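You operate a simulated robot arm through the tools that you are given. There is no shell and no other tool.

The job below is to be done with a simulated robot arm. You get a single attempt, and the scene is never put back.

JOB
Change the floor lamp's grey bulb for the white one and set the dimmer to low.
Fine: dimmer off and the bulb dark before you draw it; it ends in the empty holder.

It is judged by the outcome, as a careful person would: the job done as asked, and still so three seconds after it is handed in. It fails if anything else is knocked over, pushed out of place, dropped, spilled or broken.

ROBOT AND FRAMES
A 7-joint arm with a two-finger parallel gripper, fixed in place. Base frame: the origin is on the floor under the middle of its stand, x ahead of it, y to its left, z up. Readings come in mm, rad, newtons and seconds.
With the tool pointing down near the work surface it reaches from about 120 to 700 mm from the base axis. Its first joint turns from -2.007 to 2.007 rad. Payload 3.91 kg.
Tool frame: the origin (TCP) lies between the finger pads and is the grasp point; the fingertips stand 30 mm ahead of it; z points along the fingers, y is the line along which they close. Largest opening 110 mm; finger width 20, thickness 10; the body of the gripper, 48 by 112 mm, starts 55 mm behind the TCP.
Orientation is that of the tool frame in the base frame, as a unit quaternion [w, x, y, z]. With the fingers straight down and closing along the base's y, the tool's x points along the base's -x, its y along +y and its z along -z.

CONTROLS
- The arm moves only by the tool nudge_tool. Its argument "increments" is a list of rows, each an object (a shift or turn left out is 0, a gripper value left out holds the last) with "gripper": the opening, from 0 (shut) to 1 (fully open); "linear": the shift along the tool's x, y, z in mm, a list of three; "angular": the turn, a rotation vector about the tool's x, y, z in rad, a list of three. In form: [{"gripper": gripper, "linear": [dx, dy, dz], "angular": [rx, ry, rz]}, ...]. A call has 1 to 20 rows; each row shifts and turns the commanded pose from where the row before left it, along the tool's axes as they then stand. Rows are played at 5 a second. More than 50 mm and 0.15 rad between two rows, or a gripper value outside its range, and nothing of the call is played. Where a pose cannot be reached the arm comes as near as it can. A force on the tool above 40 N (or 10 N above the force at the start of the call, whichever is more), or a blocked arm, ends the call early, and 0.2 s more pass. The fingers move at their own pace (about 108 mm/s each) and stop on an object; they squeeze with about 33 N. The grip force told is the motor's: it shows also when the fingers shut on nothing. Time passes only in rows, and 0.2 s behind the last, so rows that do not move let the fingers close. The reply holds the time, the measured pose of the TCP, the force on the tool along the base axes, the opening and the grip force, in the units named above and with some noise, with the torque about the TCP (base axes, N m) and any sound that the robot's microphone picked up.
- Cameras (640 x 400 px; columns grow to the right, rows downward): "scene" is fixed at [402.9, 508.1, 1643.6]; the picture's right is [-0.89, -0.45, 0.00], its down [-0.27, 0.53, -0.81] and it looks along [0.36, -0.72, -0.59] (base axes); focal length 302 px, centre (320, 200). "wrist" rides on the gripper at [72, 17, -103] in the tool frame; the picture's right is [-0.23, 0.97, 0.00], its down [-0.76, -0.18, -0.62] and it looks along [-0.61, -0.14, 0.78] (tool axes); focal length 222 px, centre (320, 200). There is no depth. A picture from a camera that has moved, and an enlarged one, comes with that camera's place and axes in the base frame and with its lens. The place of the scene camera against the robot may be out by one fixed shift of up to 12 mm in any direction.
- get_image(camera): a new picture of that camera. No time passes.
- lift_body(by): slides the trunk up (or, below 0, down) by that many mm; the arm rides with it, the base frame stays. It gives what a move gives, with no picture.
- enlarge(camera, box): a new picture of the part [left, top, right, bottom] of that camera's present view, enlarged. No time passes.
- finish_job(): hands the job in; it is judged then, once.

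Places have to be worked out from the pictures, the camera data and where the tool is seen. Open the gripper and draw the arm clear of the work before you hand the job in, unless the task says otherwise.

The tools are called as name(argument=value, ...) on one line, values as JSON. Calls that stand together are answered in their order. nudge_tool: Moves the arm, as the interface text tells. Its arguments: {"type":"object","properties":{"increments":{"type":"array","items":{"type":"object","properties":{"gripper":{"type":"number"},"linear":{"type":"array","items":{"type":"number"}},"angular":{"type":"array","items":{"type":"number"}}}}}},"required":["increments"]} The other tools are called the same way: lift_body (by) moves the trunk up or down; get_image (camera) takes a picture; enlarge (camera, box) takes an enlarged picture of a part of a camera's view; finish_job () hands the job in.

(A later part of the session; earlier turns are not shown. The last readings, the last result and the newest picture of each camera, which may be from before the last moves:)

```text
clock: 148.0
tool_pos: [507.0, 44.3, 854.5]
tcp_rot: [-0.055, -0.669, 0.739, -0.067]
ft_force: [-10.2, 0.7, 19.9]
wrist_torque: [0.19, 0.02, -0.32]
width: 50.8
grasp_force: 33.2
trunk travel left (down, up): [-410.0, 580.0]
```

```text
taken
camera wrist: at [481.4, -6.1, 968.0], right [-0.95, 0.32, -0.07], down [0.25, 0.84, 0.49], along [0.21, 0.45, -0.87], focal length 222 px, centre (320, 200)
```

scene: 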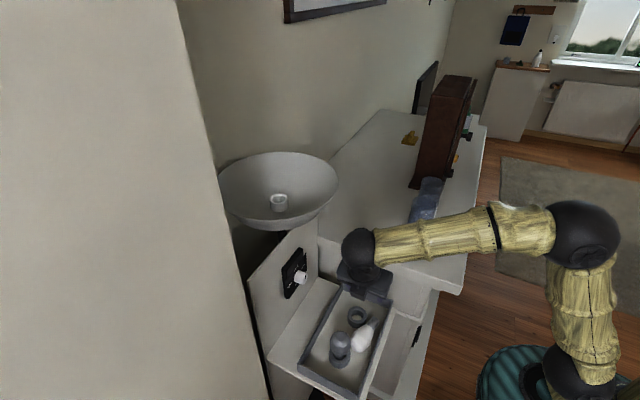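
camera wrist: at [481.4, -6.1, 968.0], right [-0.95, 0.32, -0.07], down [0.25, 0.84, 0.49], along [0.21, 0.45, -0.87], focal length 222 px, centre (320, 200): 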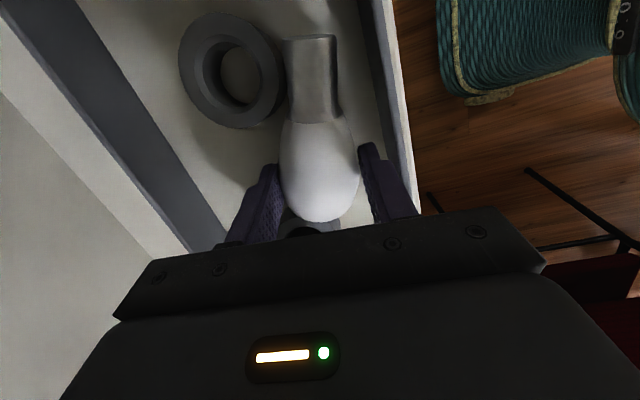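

The bulb is back in contact with the floor/holder. I'll open just slightly (to ~58 mm) and slide the fingers deeper around it, watching the force.

nudge_tool(increments=[{"linear": [0.3, 0, -1.5]}, {"gripper": 0.53}, {}])

nudge_tool(increments=[{"linear": [-0.9, 0, 4.9]}, {}])

enlarge(camera="wrist", box=[220, 30, 440, 230])

```text
clock: 148.8
tool_pos: [508.1, 44.1, 855.5]
tcp_rot: [-0.053, -0.669, 0.738, -0.068]
ft_force: [-1.7, -1.0, 8.8]
wrist_torque: [0.47, -0.23, 0.1]
width: 58.4
grasp_force: 0.2
trunk travel left (down, up): [-410.0, 580.0]
```

```text
clock: 149.4
tool_pos: [507.2, 43.8, 852.0]
tcp_rot: [-0.051, -0.668, 0.739, -0.069]
ft_force: [-4.3, -1.5, 36.6]
wrist_torque: [1.97, -0.83, 0.2]
width: 58.4
grasp_force: 0.0
trunk travel left (down, up): [-410.0, 580.0]
```

```text
2.00 times, centred on (330, 130) of wrist
camera zoom: at [481.5, -6.3, 966.1], right [-0.95, 0.32, -0.07], down [0.24, 0.84, 0.49], along [0.22, 0.45, -0.87], focal length 444 px, centre (300, 340)
```

zoom: 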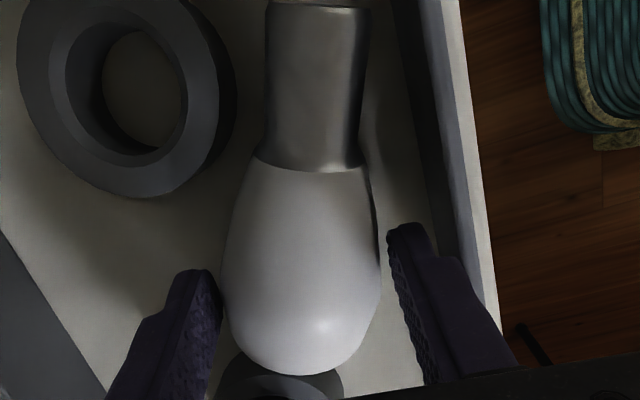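

The gripper's back side is touching the grey bulb again (torque shows contact at +54 mm in y). Backing off 6 mm right away, and then moving toward the neck (−y) where there's room.

nudge_tool(increments=[{"linear": [1.0, 0, -5.9]}, {}])

get_image(camera="wrist")

enlarge(camera="scene", box=[290, 270, 410, 390])

```text
clock: 150.0
tool_pos: [508.2, 45.2, 854.7]
tcp_rot: [-0.056, -0.668, 0.739, -0.067]
ft_force: [-0.6, 0.0, 10.4]
wrist_torque: [0.57, -0.22, 0.04]
width: 58.2
grasp_force: 0.0
trunk travel left (down, up): [-410.0, 580.0]
```

```text
taken
camera wrist: at [482.7, -6.3, 968.1], right [-0.95, 0.32, -0.06], down [0.25, 0.84, 0.49], along [0.21, 0.45, -0.87], focal length 222 px, centre (320, 200)
```

wrist: 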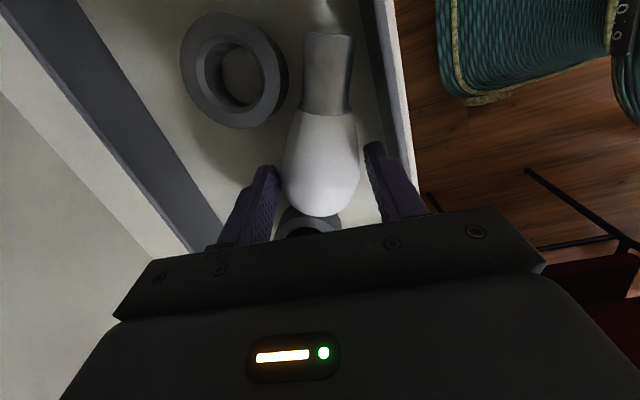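

```text
3.33 times, centred on (350, 330) of scene
camera zoom: at [402.9, 508.1, 1643.6], right [-0.89, -0.45, 0.0], down [-0.27, 0.53, -0.81], along [0.36, -0.72, -0.59], focal length 1008 px, centre (220, -233)
```

zoom: 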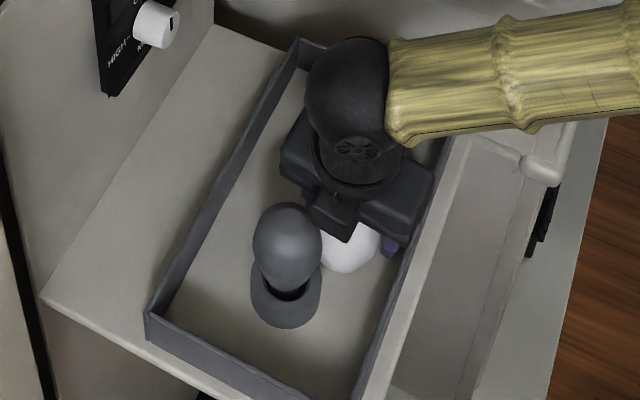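

Raising 10 mm clear of the grey bulb, then shifting 13 mm toward −y before descending again.

nudge_tool(increments=[{"linear": [1.7, 0, -9.8], "gripper": 0.55}, {"linear": [12.8, 1.5, 2.2]}, {}])

enlarge(camera="wrist", box=[220, 30, 440, 230])

```text
clock: 150.8
tool_pos: [505.0, 31.5, 864.1]
tcp_rot: [-0.055, -0.668, 0.739, -0.067]
ft_force: [-0.2, 0.5, 0.4]
wrist_torque: [-0.02, -0.02, -0.02]
width: 60.6
grasp_force: 0.1
trunk travel left (down, up): [-410.0, 580.0]
```

```text
2.00 times, centred on (330, 130) of wrist
camera zoom: at [480.5, -19.0, 978.2], right [-0.95, 0.32, -0.06], down [0.25, 0.84, 0.49], along [0.21, 0.45, -0.87], focal length 444 px, centre (300, 340)
```

zoom: 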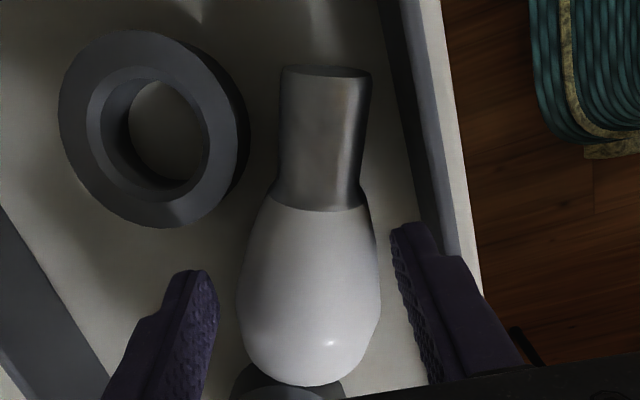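

I'll instead lean the tool the other way (about −4°), which takes the gripper's back clear of the grey bulb and lets the fingers go deeper at the head's widest part.

nudge_tool(increments=[{"linear": [1.4, 0, -7.9], "angular": [0, -0.122, 0], "gripper": 0.53}, {"angular": [0, -0.122, 0]}, {}])

get_image(camera="wrist")

```text
clock: 151.6
tool_pos: [504.4, 33.0, 873.7]
tcp_rot: [0.036, -0.672, 0.739, 0.014]
ft_force: [-0.2, 0.2, -0.1]
wrist_torque: [0.05, -0.01, -0.01]
width: 58.5
grasp_force: 0.1
trunk travel left (down, up): [-410.0, 580.0]
```

```text
taken
camera wrist: at [478.4, -44.9, 970.4], right [-0.95, 0.32, -0.01], down [0.23, 0.69, 0.68], along [0.22, 0.64, -0.73], focal length 222 px, centre (320, 200)
```

wrist: 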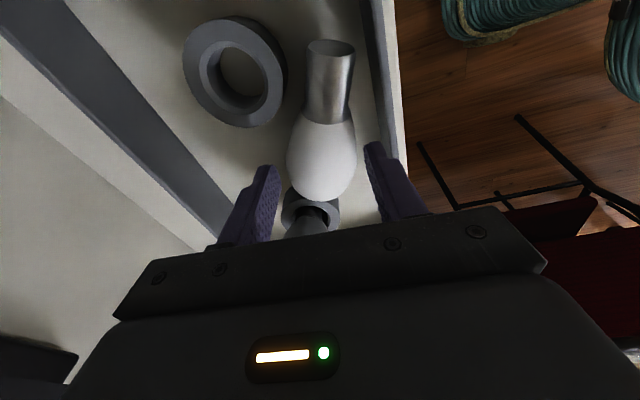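

Tilt is now −4°. Moving over the head's widest line (y≈45) at this height and checking centring.

nudge_tool(increments=[{"linear": [-11.8, 2.0, 0.8]}, {"linear": [0.7, 0.3, 9.9]}, {}])

enlarge(camera="wrist", box=[220, 60, 440, 260])

```text
clock: 152.4
tool_pos: [505.3, 44.1, 863.7]
tcp_rot: [0.035, -0.672, 0.74, 0.014]
ft_force: [-0.9, 0.5, -0.6]
wrist_torque: [-0.01, -0.01, 0.0]
width: 58.3
grasp_force: 0.0
trunk travel left (down, up): [-410.0, 580.0]
```

```text
2.00 times, centred on (330, 160) of wrist
camera zoom: at [477.6, -32.9, 960.2], right [-0.95, 0.32, -0.01], down [0.23, 0.7, 0.68], along [0.22, 0.64, -0.73], focal length 444 px, centre (300, 280)
```

zoom: 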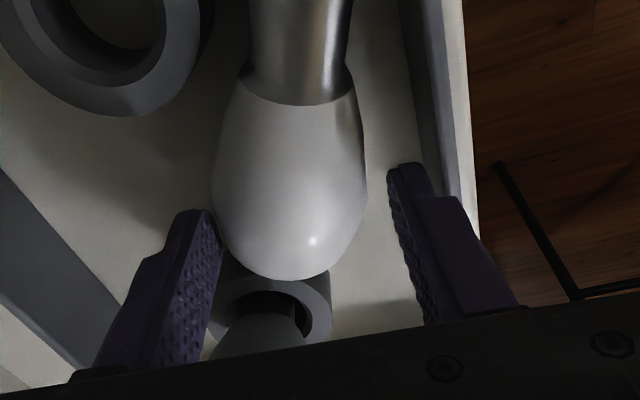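

The head sits ~3.5 mm toward +x, which also helps with the wall. Shifting and descending in 8 mm steps with force checks.

nudge_tool(increments=[{"linear": [0, -3.5, 0]}, {"linear": [0.6, 0.2, 8]}, {}])

nudge_tool(increments=[{"linear": [0.4, 0.15, 5]}, {}])

enlarge(camera="wrist", box=[220, 60, 440, 260])

```text
clock: 153.2
tool_pos: [508.1, 43.7, 854.9]
tcp_rot: [0.036, -0.672, 0.739, 0.014]
ft_force: [0.2, 0.4, -0.7]
wrist_torque: [0.0, 0.0, 0.01]
width: 58.8
grasp_force: 0.3
trunk travel left (down, up): [-410.0, 580.0]
```

```text
clock: 153.8
tool_pos: [508.0, 43.6, 851.4]
tcp_rot: [0.036, -0.673, 0.739, 0.015]
ft_force: [-0.1, 1.2, -0.9]
wrist_torque: [-0.01, 0.01, 0.01]
width: 58.0
grasp_force: 0.1
trunk travel left (down, up): [-410.0, 580.0]
```

```text
2.00 times, centred on (330, 160) of wrist
camera zoom: at [481.3, -33.1, 947.6], right [-0.95, 0.32, -0.01], down [0.23, 0.7, 0.68], along [0.22, 0.64, -0.73], focal length 444 px, centre (300, 280)
```

zoom: 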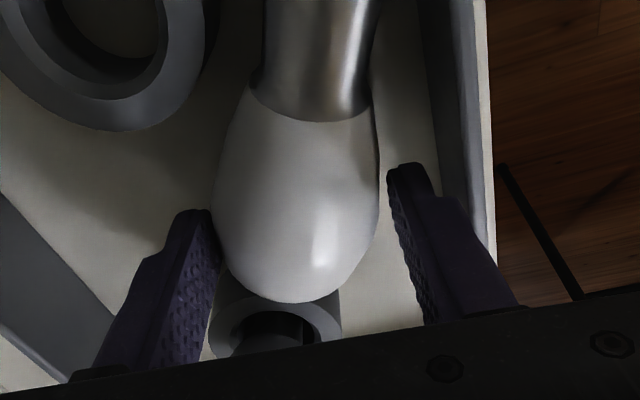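

Clear of both grey bulb and rim now. Continuing down.

nudge_tool(increments=[{"linear": [0.4, -0.5, 5]}, {}])

nudge_tool(increments=[{"linear": [0.3, 0.1, 4]}, {}])

enlarge(camera="wrist", box=[220, 60, 440, 260])

```text
clock: 154.4
tool_pos: [509.7, 44.2, 845.5]
tcp_rot: [0.035, -0.673, 0.739, 0.014]
ft_force: [-0.7, 0.6, 0.7]
wrist_torque: [0.0, 0.05, 0.01]
width: 58.3
grasp_force: 0.0
trunk travel left (down, up): [-410.0, 580.0]
```

```text
clock: 155.0
tool_pos: [508.1, 43.5, 841.3]
tcp_rot: [0.035, -0.673, 0.739, 0.015]
ft_force: [0.1, -0.6, 0.1]
wrist_torque: [-0.02, 0.01, -0.01]
width: 58.1
grasp_force: 0.1
trunk travel left (down, up): [-410.0, 580.0]
```

```text
2.00 times, centred on (330, 160) of wrist
camera zoom: at [481.8, -33.4, 938.7], right [-0.95, 0.32, -0.01], down [0.23, 0.7, 0.68], along [0.22, 0.64, -0.73], focal length 444 px, centre (300, 280)
```

zoom: 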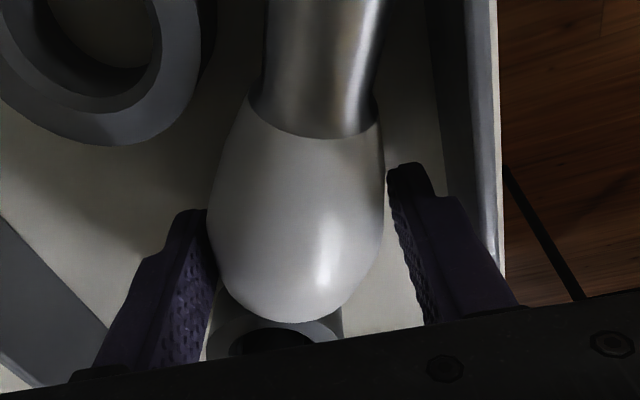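

Now well around the bulb with no contact. 3 mm deeper, then close.

nudge_tool(increments=[{"linear": [0.2, 0, 3]}, {}, {"gripper": 0.48}, {"gripper": 0.4}, {"gripper": 0.2}, {}])

enlarge(camera="wrist", box=[220, 60, 440, 260])

```text
clock: 156.4
tool_pos: [507.1, 44.1, 838.9]
tcp_rot: [0.035, -0.672, 0.739, 0.015]
ft_force: [-9.2, -1.3, 1.8]
wrist_torque: [-0.11, 0.12, -0.27]
width: 54.3
grasp_force: 33.4
trunk travel left (down, up): [-410.0, 580.0]
```

```text
2.00 times, centred on (330, 160) of wrist
camera zoom: at [480.8, -33.4, 936.2], right [-0.95, 0.32, -0.01], down [0.23, 0.7, 0.68], along [0.22, 0.64, -0.73], focal length 444 px, centre (300, 280)
```

zoom: 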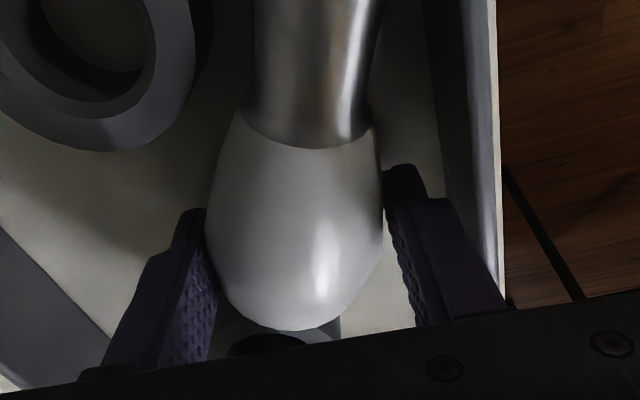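

Gripped at 54.3 mm – the full diameter, well inside the pads. Lifting 15 mm to test.

nudge_tool(increments=[{"linear": [-0.4, -0.1, -5]}, {"linear": [-0.4, -0.1, -5]}, {"linear": [-0.4, -0.1, -5]}, {}, {}])

enlarge(camera="wrist", box=[220, 60, 440, 260])

```text
clock: 157.6
tool_pos: [508.8, 43.5, 853.0]
tcp_rot: [0.036, -0.672, 0.739, 0.013]
ft_force: [0.1, -0.1, -1.2]
wrist_torque: [0.03, -0.01, 0.0]
width: 50.3
grasp_force: 32.4
trunk travel left (down, up): [-410.0, 580.0]
```

```text
2.00 times, centred on (330, 160) of wrist
camera zoom: at [481.9, -33.7, 950.9], right [-0.95, 0.32, -0.01], down [0.23, 0.7, 0.68], along [0.22, 0.64, -0.73], focal length 444 px, centre (300, 280)
```

zoom: 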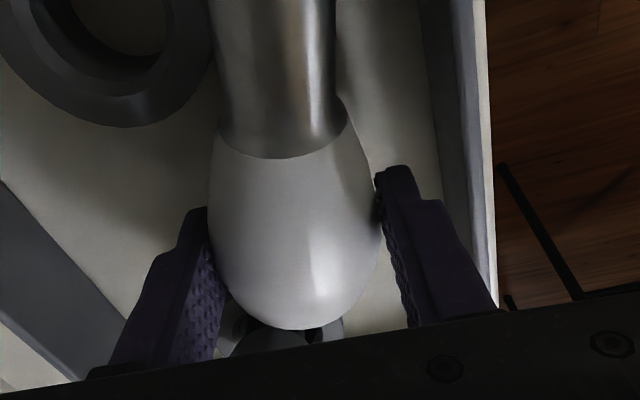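

Width settled at 50.3 mm once the bulb was free (similar to the grey bulb's secure grip of 50.6). Waiting a second to see if it creeps.

nudge_tool(increments=[{}, {}, {}, {}, {}])

```text
clock: 158.8
tool_pos: [508.7, 44.0, 852.8]
tcp_rot: [0.035, -0.672, 0.739, 0.014]
ft_force: [-1.0, 0.4, -0.8]
wrist_torque: [0.02, -0.01, 0.0]
width: 50.4
grasp_force: 32.6
trunk travel left (down, up): [-410.0, 580.0]
```

Stable at 50.4 mm. Lifting 60 mm clear of the tray by hand, then raising with the trunk.

nudge_tool(increments=[{"linear": [-1.0, -0.4, -14.9]}, {"linear": [-1.0, -0.4, -14.9]}, {"linear": [-1.0, -0.4, -14.9]}, {"linear": [-1.0, -0.4, -14.9]}, {}])

enlarge(camera="scene", box=[290, 230, 430, 390])

```text
clock: 160.0
tool_pos: [508.4, 42.9, 913.8]
tcp_rot: [0.035, -0.673, 0.739, 0.015]
ft_force: [0.4, 0.6, -0.7]
wrist_torque: [0.02, -0.02, -0.04]
width: 50.4
grasp_force: 32.7
trunk travel left (down, up): [-410.0, 580.0]
```

```text
2.50 times, centred on (360, 310) of scene
camera zoom: at [402.9, 508.1, 1643.6], right [-0.89, -0.45, 0.0], down [-0.27, 0.53, -0.81], along [0.36, -0.72, -0.59], focal length 756 px, centre (220, -75)
```

zoom: 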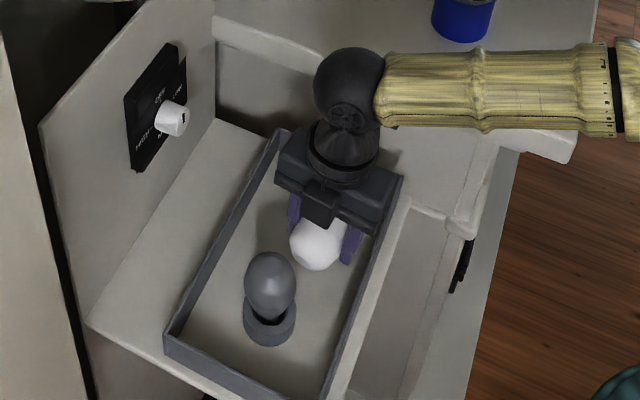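

The bulb is held securely. Raising the trunk 135 mm.

lift_body(by=135)

nudge_tool(increments=[{"angular": [0, 0, 0.12]}, {"angular": [0, 0, 0.12]}, {"angular": [0, 0, 0.12]}, {"angular": [0, 0, 0.12]}, {"angular": [0, 0, 0.12]}, {"angular": [0, 0, 0.12]}, {}])

get_image(camera="scene")

get_image(camera="wrist")

```text
clock: 161.6
tool_pos: [508.0, 42.6, 1048.0]
tcp_rot: [0.035, -0.672, 0.74, 0.014]
ft_force: [-0.4, 0.3, -0.4]
wrist_torque: [0.0, 0.02, 0.0]
width: 50.6
grasp_force: 33.6
trunk travel left (down, up): [-545.0, 445.0]
```

```text
clock: 163.2
tool_pos: [507.9, 44.2, 1048.5]
tcp_rot: [0.028, -0.368, 0.929, 0.026]
ft_force: [-0.8, 0.0, 0.2]
wrist_torque: [0.0, 0.04, -0.01]
width: 50.3
grasp_force: 33.0
trunk travel left (down, up): [-545.0, 445.0]
```

```text
taken
```

scene: 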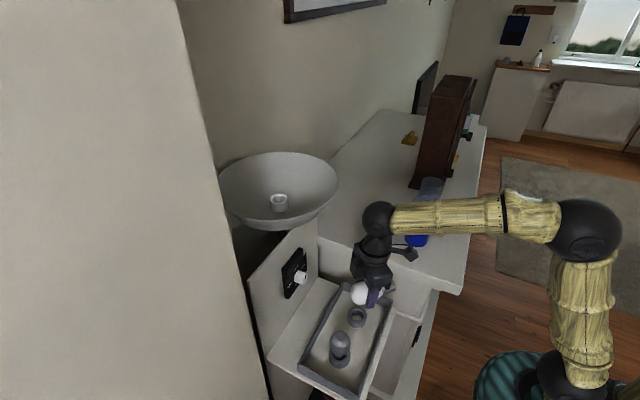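

```text
taken
camera wrist: at [441.1, -0.9, 1146.9], right [-0.5, 0.86, 0.04], down [0.66, 0.35, 0.67], along [0.57, 0.36, -0.74], focal length 222 px, centre (320, 200)
```

wrist: 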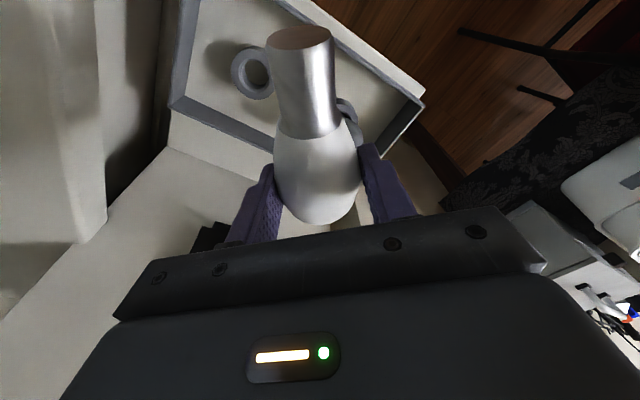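

The bulb is well held. Completing the yaw (43° more) so the cap points back toward the robot, then moving to the open spot where I first levelled the tool.

nudge_tool(increments=[{"angular": [0, 0, 0.1257]}, {"angular": [0, 0, 0.1257]}, {"angular": [0, 0, 0.1257]}, {"angular": [0, 0, 0.1257]}, {"angular": [0, 0, 0.1257]}, {"angular": [0, 0, 0.1257]}, {"linear": [4, 20, -9]}, {"linear": [4, 20, -9]}, {"linear": [4, 20, -9]}, {"linear": [4, 20, -9]}, {"linear": [0, 20, -9]}, {"linear": [0, 16, -9]}, {}])

get_image(camera="scene")

get_image(camera="wrist")

```text
clock: 166.0
tool_pos: [489.6, 156.3, 1110.3]
tcp_rot: [0.017, 0.0, 0.999, 0.036]
ft_force: [1.0, 0.6, -0.1]
wrist_torque: [0.01, 0.03, -0.01]
width: 50.1
grasp_force: 33.4
trunk travel left (down, up): [-545.0, 445.0]
```

```text
taken
```

scene: 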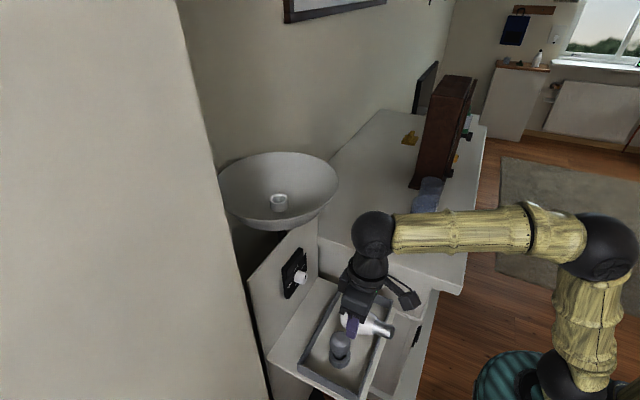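

```text
taken
camera wrist: at [414.4, 166.1, 1211.7], right [0.23, 0.97, 0.07], down [0.74, -0.22, 0.63], along [0.63, -0.09, -0.77], focal length 222 px, centre (320, 200)
```

wrist: 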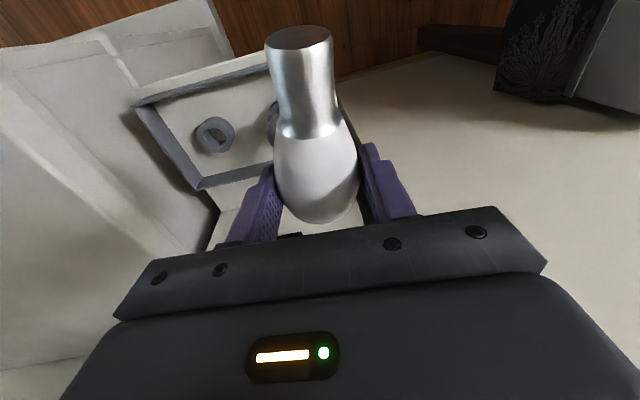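

Now pitching the tool up so the bulb turns cap-down, in two stages with a check.

nudge_tool(increments=[{"angular": [0.0051, -0.1395, -0.0051]}, {"angular": [0.0051, -0.1395, -0.0051]}, {"angular": [0.0051, -0.1395, -0.0051]}, {"angular": [0.0051, -0.1395, -0.0051]}, {"angular": [0.0051, -0.1395, -0.0051]}, {}])

get_image(camera="scene")

```text
clock: 167.4
tool_pos: [490.2, 155.4, 1110.6]
tcp_rot: [0.359, 0.0, 0.933, 0.02]
ft_force: [-0.9, 0.3, -0.5]
wrist_torque: [-0.01, -0.03, 0.03]
width: 50.3
grasp_force: 33.1
trunk travel left (down, up): [-545.0, 445.0]
```

```text
taken
```

scene: 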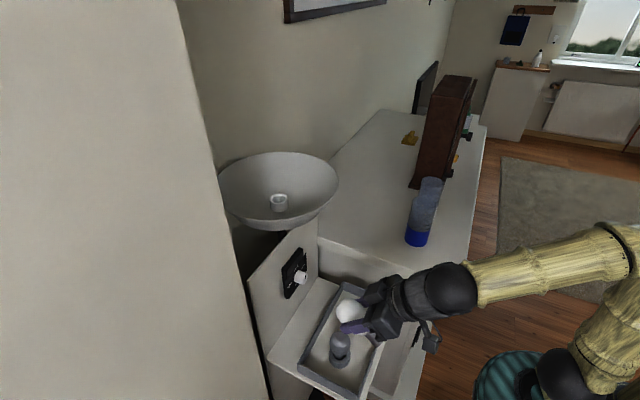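

Good, on target. Continuing to horizontal.

nudge_tool(increments=[{"angular": [0.0051, -0.1395, -0.0051]}, {"angular": [0.0051, -0.1395, -0.0051]}, {"angular": [0.0051, -0.1395, -0.0051]}, {"angular": [0.0051, -0.1395, -0.0051]}, {"angular": [0.0051, -0.1395, -0.0051]}, {"angular": [0.0054, -0.14, -0.0054]}, {}])

get_image(camera="scene")

enlarge(camera="scene", box=[290, 240, 430, 390])

get_image(camera="wrist")

```text
clock: 169.0
tool_pos: [489.8, 156.1, 1109.9]
tcp_rot: [0.707, -0.001, 0.707, 0.0]
ft_force: [0.1, 0.1, -0.2]
wrist_torque: [0.03, 0.01, -0.01]
width: 50.1
grasp_force: 33.1
trunk travel left (down, up): [-545.0, 445.0]
```

```text
taken
```

scene: 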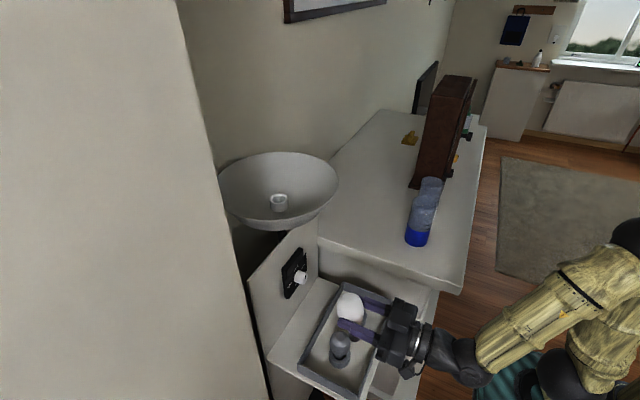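

```text
2.67 times, centred on (360, 315) of scene
camera zoom: at [402.9, 508.1, 1643.6], right [-0.89, -0.45, 0.0], down [-0.27, 0.53, -0.81], along [0.36, -0.72, -0.59], focal length 807 px, centre (213, -107)
```

zoom: 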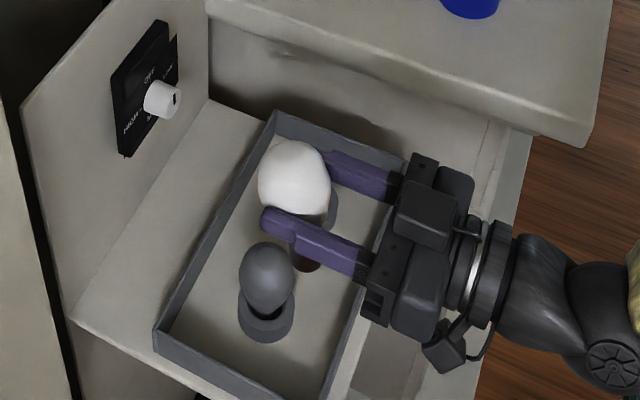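

```text
taken
camera wrist: at [387.0, 172.6, 1037.5], right [0.0, 0.97, 0.23], down [-0.62, -0.18, 0.76], along [0.78, -0.14, 0.61], focal length 222 px, centre (320, 200)
```

wrist: 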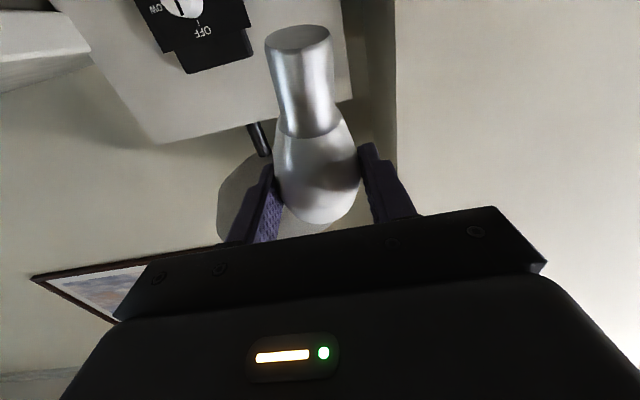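

The bulb is now roughly cap-down. I'll measure its exact tilt relative to the tool from an enlarged wrist view.

enlarge(camera="wrist", box=[230, 10, 400, 240])

enlarge(camera="scene", box=[315, 275, 385, 345])

```text
1.74 times, centred on (315, 125) of wrist
camera zoom: at [387.0, 172.6, 1037.5], right [0.0, 0.97, 0.23], down [-0.62, -0.18, 0.76], along [0.78, -0.14, 0.61], focal length 386 px, centre (329, 330)
```

zoom: 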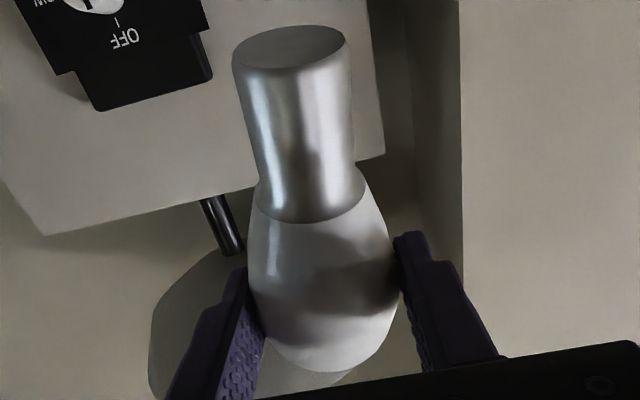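

```text
5.71 times, centred on (350, 310) of scene
camera zoom: at [402.9, 508.1, 1643.6], right [-0.89, -0.45, 0.0], down [-0.27, 0.53, -0.81], along [0.36, -0.72, -0.59], focal length 1728 px, centre (149, -429)
```

zoom: 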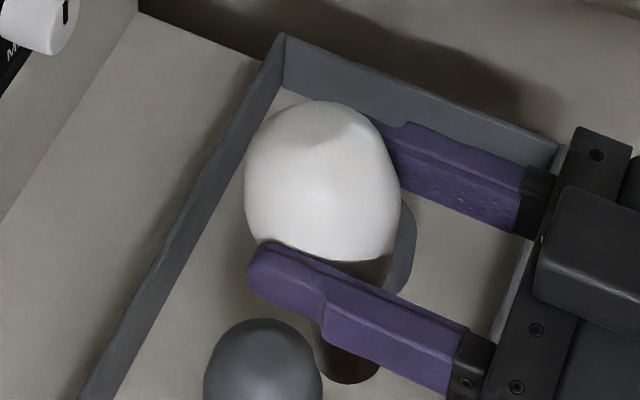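

From the picture the bulb leans about 18° (cap toward −x) and 9.5° in y. I'll take out the y-lean with a small roll, raise the hand and then lower the trunk so the arm isn't cramped near the tray.

nudge_tool(increments=[{"linear": [-30, 0, 0], "angular": [0, 0, -0.0843]}, {"linear": [-30, 0, 0], "angular": [0, 0, -0.0843]}, {"linear": [-30, -5, 0]}, {"linear": [-30, -5, 0]}, {"linear": [-20, -3, 0]}, {}])

lift_body(by=-280)

get_image(camera="scene")

get_image(camera="wrist")

```text
clock: 170.4
tool_pos: [490.7, 157.3, 1250.7]
tcp_rot: [0.704, -0.061, 0.705, -0.061]
ft_force: [-0.3, 0.1, -0.3]
wrist_torque: [0.01, 0.0, -0.02]
width: 50.0
grasp_force: 33.0
trunk travel left (down, up): [-545.0, 445.0]
```

```text
clock: 173.2
tool_pos: [490.4, 157.2, 970.5]
tcp_rot: [0.704, -0.062, 0.705, -0.059]
ft_force: [-0.5, 0.0, 0.0]
wrist_torque: [0.02, 0.03, 0.01]
width: 50.4
grasp_force: 33.0
trunk travel left (down, up): [-265.0, 725.0]
```

```text
taken
```

scene: 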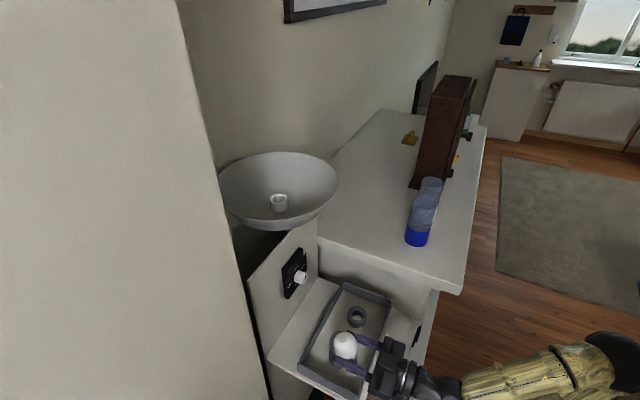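

```text
taken
camera wrist: at [387.4, 162.4, 896.7], right [0.0, 1.0, 0.06], down [-0.62, -0.05, 0.78], along [0.78, -0.04, 0.62], focal length 222 px, centre (320, 200)
```

wrist: 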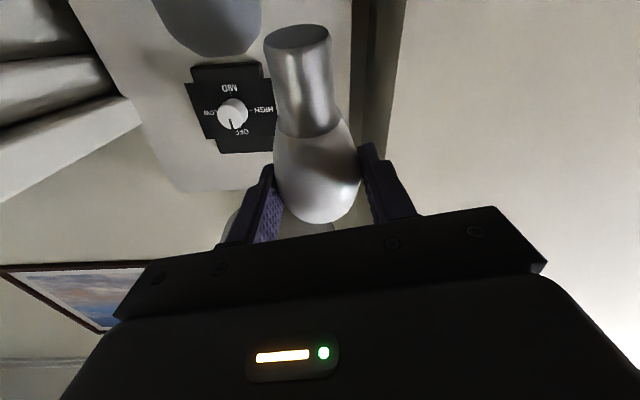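

Everything is clear. Moving sideways over the gap between the two holders (y≈30) at this height.

nudge_tool(increments=[{"linear": [4.0, -21, 3]}, {"linear": [4.0, -21, 3]}, {"linear": [4.0, -21, 3]}, {"linear": [4.0, -21, 3]}, {"linear": [4.0, -21, 3]}, {"linear": [4.0, -22, 0]}, {}])

enlarge(camera="scene", box=[290, 260, 430, 390])

get_image(camera="scene")

```text
clock: 174.8
tool_pos: [504.5, 28.8, 967.0]
tcp_rot: [0.703, -0.06, 0.706, -0.06]
ft_force: [-0.5, 0.2, 0.3]
wrist_torque: [0.01, 0.01, -0.02]
width: 50.2
grasp_force: 33.1
trunk travel left (down, up): [-265.0, 725.0]
```

```text
3.08 times, centred on (360, 325) of scene
camera zoom: at [402.9, 508.1, 1643.6], right [-0.89, -0.45, 0.0], down [-0.27, 0.53, -0.81], along [0.36, -0.72, -0.59], focal length 931 px, centre (197, -185)
```

zoom: 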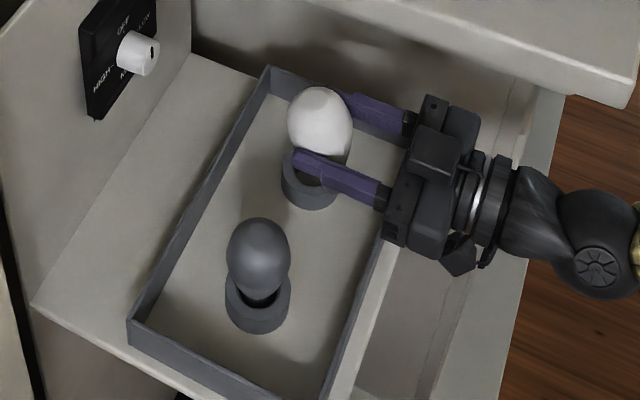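

```text
taken
```

scene: 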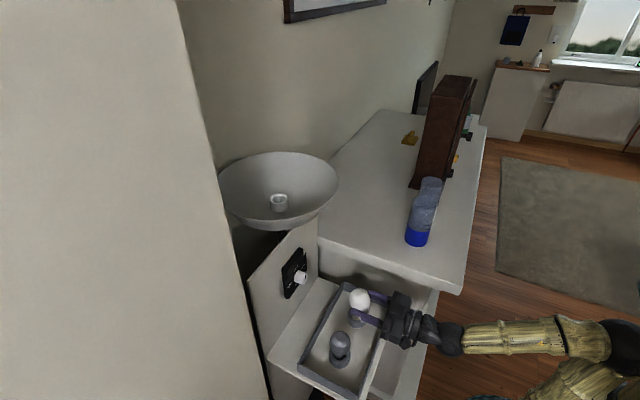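

I'm above the gap. Lowering 60 mm, then in small steps until the cap touches the tray floor.

nudge_tool(increments=[{"linear": [19.7, 3.4, 0]}, {"linear": [19.7, 3.4, 0]}, {"linear": [19.7, 3.4, 0]}, {}])

enlarge(camera="scene", box=[310, 280, 400, 370])

```text
clock: 175.8
tool_pos: [506.3, 28.2, 909.3]
tcp_rot: [0.704, -0.06, 0.705, -0.061]
ft_force: [-0.1, -0.1, -0.1]
wrist_torque: [-0.05, 0.01, 0.0]
width: 50.0
grasp_force: 33.0
trunk travel left (down, up): [-265.0, 725.0]
```

```text
4.44 times, centred on (355, 325) of scene
camera zoom: at [402.9, 508.1, 1643.6], right [-0.89, -0.45, 0.0], down [-0.27, 0.53, -0.81], along [0.36, -0.72, -0.59], focal length 1344 px, centre (164, -356)
```

zoom: 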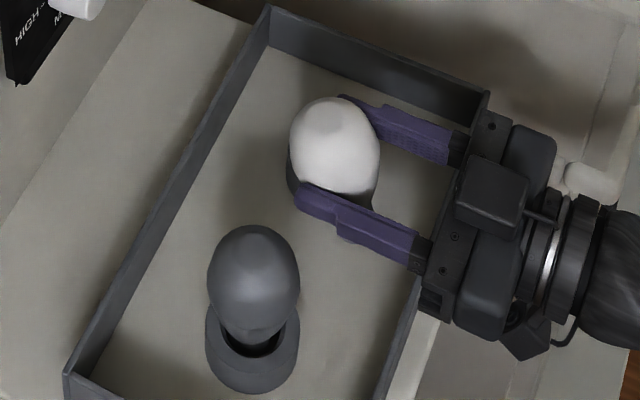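

Continuing down in small steps.

nudge_tool(increments=[{"linear": [11.8, 2, 0]}, {}])

nudge_tool(increments=[{"linear": [6.9, 1.2, 0]}, {}])

nudge_tool(increments=[{"linear": [4, 0.7, 0]}, {}])

```text
clock: 176.4
tool_pos: [504.5, 27.6, 897.1]
tcp_rot: [0.704, -0.06, 0.705, -0.061]
ft_force: [-0.4, 0.1, -0.7]
wrist_torque: [0.0, 0.0, -0.03]
width: 50.0
grasp_force: 32.7
trunk travel left (down, up): [-265.0, 725.0]
```

```text
clock: 177.1
tool_pos: [505.5, 28.7, 888.6]
tcp_rot: [0.704, -0.06, 0.705, -0.06]
ft_force: [-0.3, 0.5, -0.1]
wrist_torque: [-0.02, 0.03, -0.02]
width: 50.0
grasp_force: 33.1
trunk travel left (down, up): [-265.0, 725.0]
```

```text
clock: 177.7
tool_pos: [505.6, 27.3, 885.9]
tcp_rot: [0.704, -0.061, 0.705, -0.06]
ft_force: [-0.3, 0.4, -0.2]
wrist_torque: [0.01, 0.0, -0.01]
width: 49.8
grasp_force: 32.7
trunk travel left (down, up): [-265.0, 725.0]
```

No contact yet at z=886; continuing 3 mm at a time.

nudge_tool(increments=[{"linear": [3, 0.5, 0]}, {}])

nudge_tool(increments=[{"linear": [3, 0.5, 0]}, {}])

enlarge(camera="scene", box=[310, 280, 400, 370])

```text
clock: 178.2
tool_pos: [505.2, 29.4, 882.6]
tcp_rot: [0.704, -0.06, 0.705, -0.06]
ft_force: [0.0, 0.2, 0.6]
wrist_torque: [-0.01, 0.0, 0.0]
width: 50.0
grasp_force: 33.3
trunk travel left (down, up): [-265.0, 725.0]
```

```text
clock: 178.8
tool_pos: [505.0, 29.1, 879.7]
tcp_rot: [0.704, -0.06, 0.705, -0.06]
ft_force: [-0.6, 0.6, 0.4]
wrist_torque: [0.02, 0.05, -0.02]
width: 49.7
grasp_force: 33.1
trunk travel left (down, up): [-265.0, 725.0]
```

```text
4.44 times, centred on (355, 325) of scene
camera zoom: at [402.9, 508.1, 1643.6], right [-0.89, -0.45, 0.0], down [-0.27, 0.53, -0.81], along [0.36, -0.72, -0.59], focal length 1344 px, centre (164, -356)
```

zoom: 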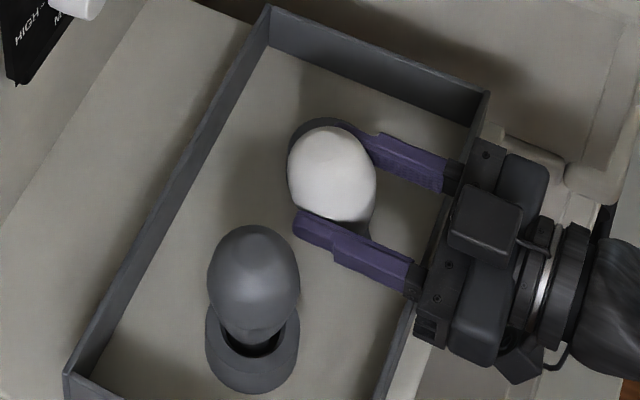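

Still free at 880. Continuing carefully in 4 mm steps.

nudge_tool(increments=[{"linear": [4, 0.7, 0]}, {}])

nudge_tool(increments=[{"linear": [3, 0.5, 0]}, {}])

nudge_tool(increments=[{"linear": [3, 0.5, 0]}, {}])

```text
clock: 179.4
tool_pos: [505.1, 28.6, 875.4]
tcp_rot: [0.704, -0.061, 0.705, -0.06]
ft_force: [-0.2, -0.4, -0.9]
wrist_torque: [0.03, -0.01, -0.02]
width: 50.0
grasp_force: 33.5
trunk travel left (down, up): [-265.0, 725.0]
```

```text
clock: 180.1
tool_pos: [505.0, 27.8, 873.5]
tcp_rot: [0.705, -0.062, 0.704, -0.06]
ft_force: [1.0, 1.5, 11.9]
wrist_torque: [0.0, -0.27, 0.0]
width: 50.2
grasp_force: 33.1
trunk travel left (down, up): [-265.0, 725.0]
```

```text
clock: 180.7
tool_pos: [503.6, 28.7, 874.5]
tcp_rot: [0.708, -0.06, 0.701, -0.06]
ft_force: [2.1, 2.7, 33.5]
wrist_torque: [0.01, -0.49, 0.02]
width: 50.0
grasp_force: 32.5
trunk travel left (down, up): [-265.0, 725.0]
```

The cap is on the floor (contact slightly on the unstable side of the head, so the lean is only ~12°). Keeping moderate pressure, I'll draw the hand back (−x) a few mm so the bulb pivots upright and can settle flat on its cap.

nudge_tool(increments=[{"linear": [-1.2, -0.2, -1.5]}, {"linear": [0, 0, -2]}, {"linear": [0, 0, -2]}, {"linear": [0, 0, -2]}, {}])

enlarge(camera="wrist", box=[230, 10, 400, 240])

```text
clock: 181.8
tool_pos: [497.5, 27.9, 872.9]
tcp_rot: [0.707, -0.059, 0.702, -0.062]
ft_force: [5.9, -0.5, 26.1]
wrist_torque: [-0.13, -0.74, 0.0]
width: 50.0
grasp_force: 33.1
trunk travel left (down, up): [-265.0, 725.0]
```

```text
1.74 times, centred on (315, 125) of wrist
camera zoom: at [395.1, 33.1, 798.9], right [0.0, 1.0, 0.06], down [-0.63, -0.05, 0.78], along [0.78, -0.04, 0.63], focal length 386 px, centre (329, 330)
```

zoom: 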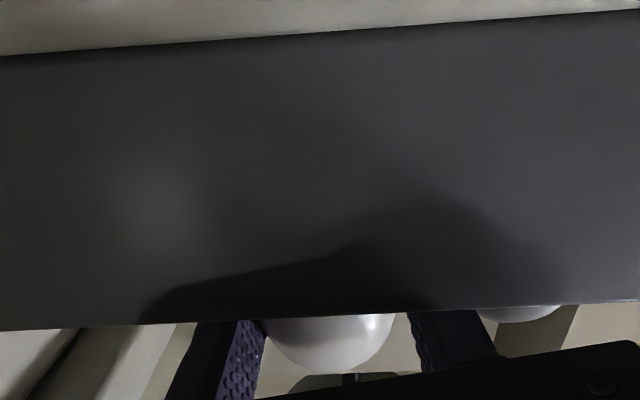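

Friction on the floor is too low (μ≈0.23) to turn the bulb in the grip; it mostly slid. I'll stop pressing, and test here (with the cap just on the floor) whether I can lower the grip force so the bulb can pivot more easily.

nudge_tool(increments=[{"linear": [-2.5, -0.4, 0]}, {"gripper": 0.453}, {}])

nudge_tool(increments=[{"gripper": 0.456}, {}])

```text
clock: 182.7
tool_pos: [497.7, 28.8, 871.9]
tcp_rot: [0.703, -0.061, 0.706, -0.06]
ft_force: [-0.4, -0.2, 0.1]
wrist_torque: [0.01, 0.02, -0.02]
width: 50.8
grasp_force: 0.6
trunk travel left (down, up): [-265.0, 725.0]
```

```text
clock: 183.2
tool_pos: [497.6, 29.1, 874.1]
tcp_rot: [0.704, -0.06, 0.705, -0.061]
ft_force: [-0.5, 0.2, -0.1]
wrist_torque: [0.01, -0.02, 0.0]
width: 50.8
grasp_force: 1.1
trunk travel left (down, up): [-265.0, 725.0]
```

The grip relaxed to ~1 N. Checking how the bulb stands now.

enlarge(camera="scene", box=[310, 280, 400, 370])

get_image(camera="wrist")

```text
4.44 times, centred on (355, 325) of scene
camera zoom: at [402.9, 508.1, 1643.6], right [-0.89, -0.45, 0.0], down [-0.27, 0.53, -0.81], along [0.36, -0.72, -0.59], focal length 1344 px, centre (164, -356)
```

zoom: 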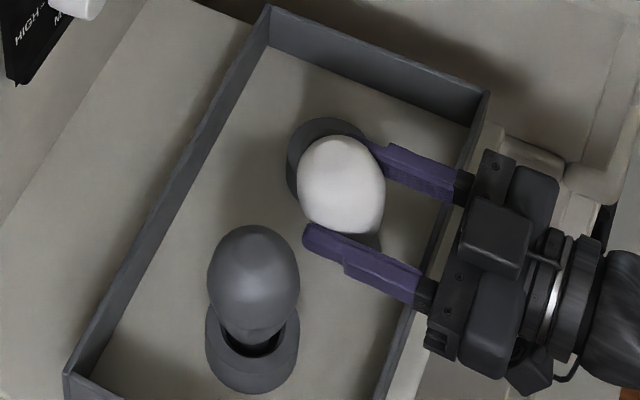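

```text
taken
camera wrist: at [394.8, 33.2, 799.2], right [0.0, 1.0, 0.06], down [-0.62, -0.05, 0.78], along [0.78, -0.04, 0.62], focal length 222 px, centre (320, 200)
```

wrist: 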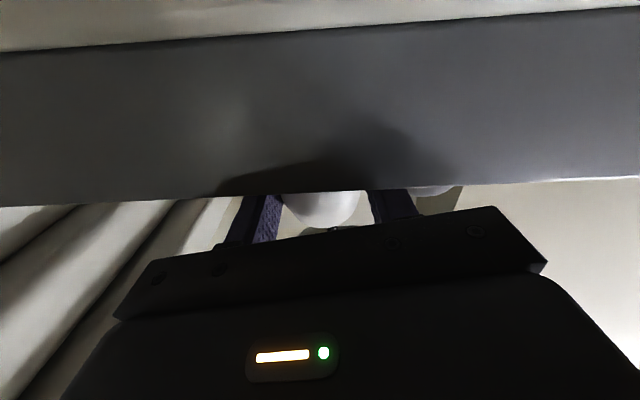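

With the grip this light the bulb can pivot on its cap. I'll draw the hand back slowly (−x) 14 mm, so the head follows while the cap stays on the floor.

nudge_tool(increments=[{"linear": [0, 0, -2]}, {"linear": [0, 0, -2]}, {"linear": [0, 0, -2]}, {"linear": [0, 0, -2]}, {"linear": [0, 0, -2]}, {"linear": [0, 0, -2]}, {"linear": [0, 0, -2]}, {}])

enlarge(camera="scene", box=[310, 280, 400, 370])

```text
clock: 185.1
tool_pos: [484.5, 27.6, 873.9]
tcp_rot: [0.704, -0.06, 0.705, -0.061]
ft_force: [-0.3, 0.2, 0.0]
wrist_torque: [-0.02, 0.02, 0.0]
width: 51.1
grasp_force: 1.2
trunk travel left (down, up): [-265.0, 725.0]
```

```text
4.44 times, centred on (355, 325) of scene
camera zoom: at [402.9, 508.1, 1643.6], right [-0.89, -0.45, 0.0], down [-0.27, 0.53, -0.81], along [0.36, -0.72, -0.59], focal length 1344 px, centre (164, -356)
```

zoom: 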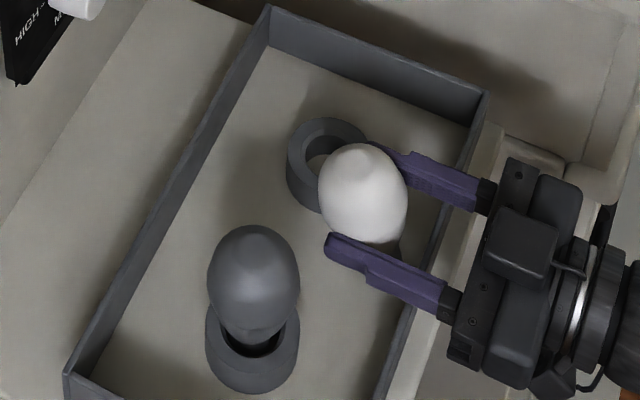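

The bulb just followed without pivoting. The tray's inner wall is a few mm behind the cap, and with this light grip it can turn against it with almost no force; continuing back slowly.

nudge_tool(increments=[{"linear": [0, 0, -2.5]}, {"linear": [0, 0, -2.5]}, {"linear": [0, 0, -2.5]}, {"linear": [0, 0, -2.5]}, {"linear": [0, 0, -2.5]}, {"linear": [0, 0, -2.5]}, {}])

enlarge(camera="scene", box=[310, 280, 400, 370])

```text
clock: 186.7
tool_pos: [468.1, 28.4, 873.6]
tcp_rot: [0.704, -0.062, 0.705, -0.059]
ft_force: [0.9, 0.7, -1.4]
wrist_torque: [0.0, -0.07, 0.01]
width: 51.2
grasp_force: 10.1
trunk travel left (down, up): [-265.0, 725.0]
```

```text
4.44 times, centred on (355, 325) of scene
camera zoom: at [402.9, 508.1, 1643.6], right [-0.89, -0.45, 0.0], down [-0.27, 0.53, -0.81], along [0.36, -0.72, -0.59], focal length 1344 px, centre (164, -356)
```

zoom: 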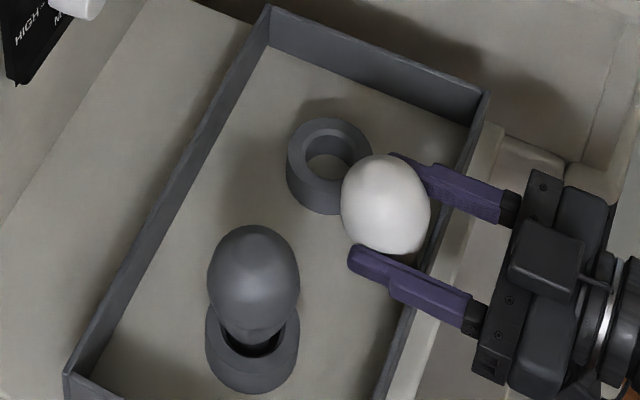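

Contact with the wall has begun (tiny force). Continuing 10 mm more.

nudge_tool(increments=[{"linear": [0, 0, -2.5]}, {"linear": [0, 0, -2.5]}, {"linear": [0, 0, -2.5]}, {"linear": [0, 0, -2.5]}, {}])

enlarge(camera="scene", box=[310, 280, 400, 370])

get_image(camera="scene")

```text
clock: 187.8
tool_pos: [465.4, 28.6, 876.4]
tcp_rot: [0.704, -0.061, 0.705, -0.06]
ft_force: [0.0, -0.6, -0.3]
wrist_torque: [0.02, 0.01, 0.0]
width: 50.9
grasp_force: 20.4
out of reach, approached as far as the arm can: row 3
trunk travel left (down, up): [-265.0, 725.0]
```

```text
4.44 times, centred on (355, 325) of scene
camera zoom: at [402.9, 508.1, 1643.6], right [-0.89, -0.45, 0.0], down [-0.27, 0.53, -0.81], along [0.36, -0.72, -0.59], focal length 1344 px, centre (164, -356)
```

zoom: 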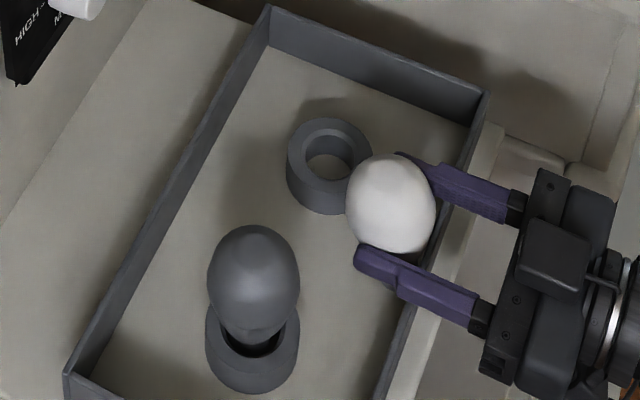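

```text
taken
```

scene: 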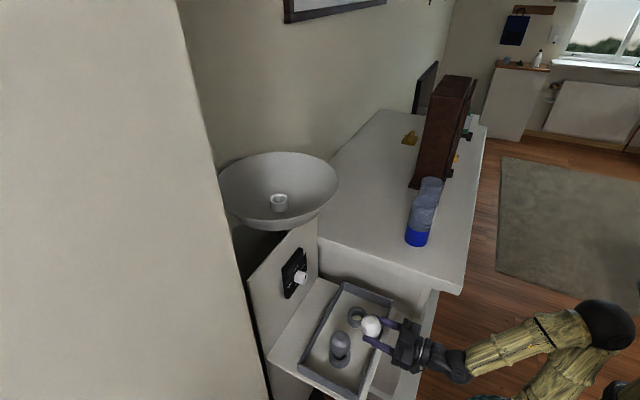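

The arm is at its near limit here. Better plan: pivot the bulb inside hole 2 instead, with the tool pitched ~10° down for camera clearance. First I'll firm up the grip, move away from the wall and up, and re-measure the bulb's lean.

nudge_tool(increments=[{"gripper": 0.3}, {}, {"linear": [0, 0, 10]}, {"linear": [-15, -2.5, 10]}, {"linear": [-25, -4, 10]}, {"linear": [-25, -4, 5]}, {}])

enlarge(camera="wrist", box=[230, 10, 400, 240])

enlarge(camera="scene", box=[300, 260, 400, 370])

```text
clock: 189.4
tool_pos: [499.5, 28.8, 941.5]
tcp_rot: [0.704, -0.061, 0.705, -0.06]
ft_force: [0.9, -0.8, -0.6]
wrist_torque: [0.02, -0.02, -0.03]
width: 50.3
grasp_force: 32.3
trunk travel left (down, up): [-265.0, 725.0]
```

```text
1.74 times, centred on (315, 125) of wrist
camera zoom: at [396.6, 33.8, 866.9], right [0.0, 1.0, 0.06], down [-0.62, -0.05, 0.78], along [0.78, -0.04, 0.62], focal length 386 px, centre (329, 330)
```

zoom: 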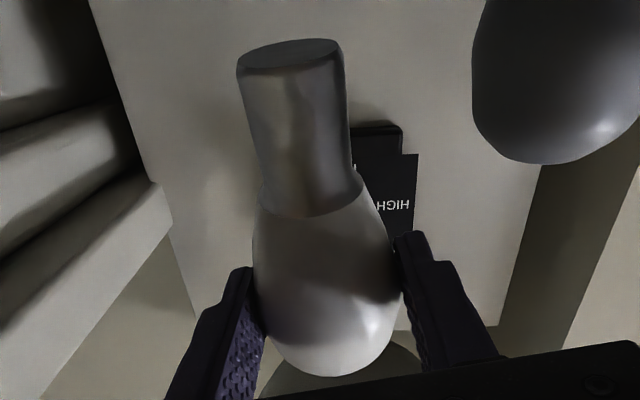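

```text
3.64 times, centred on (350, 315) of scene
camera zoom: at [402.9, 508.1, 1643.6], right [-0.89, -0.45, 0.0], down [-0.27, 0.53, -0.81], along [0.36, -0.72, -0.59], focal length 1100 px, centre (211, -218)
```

zoom: 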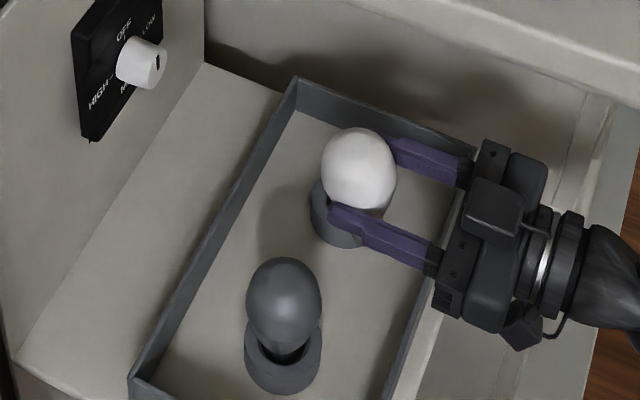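

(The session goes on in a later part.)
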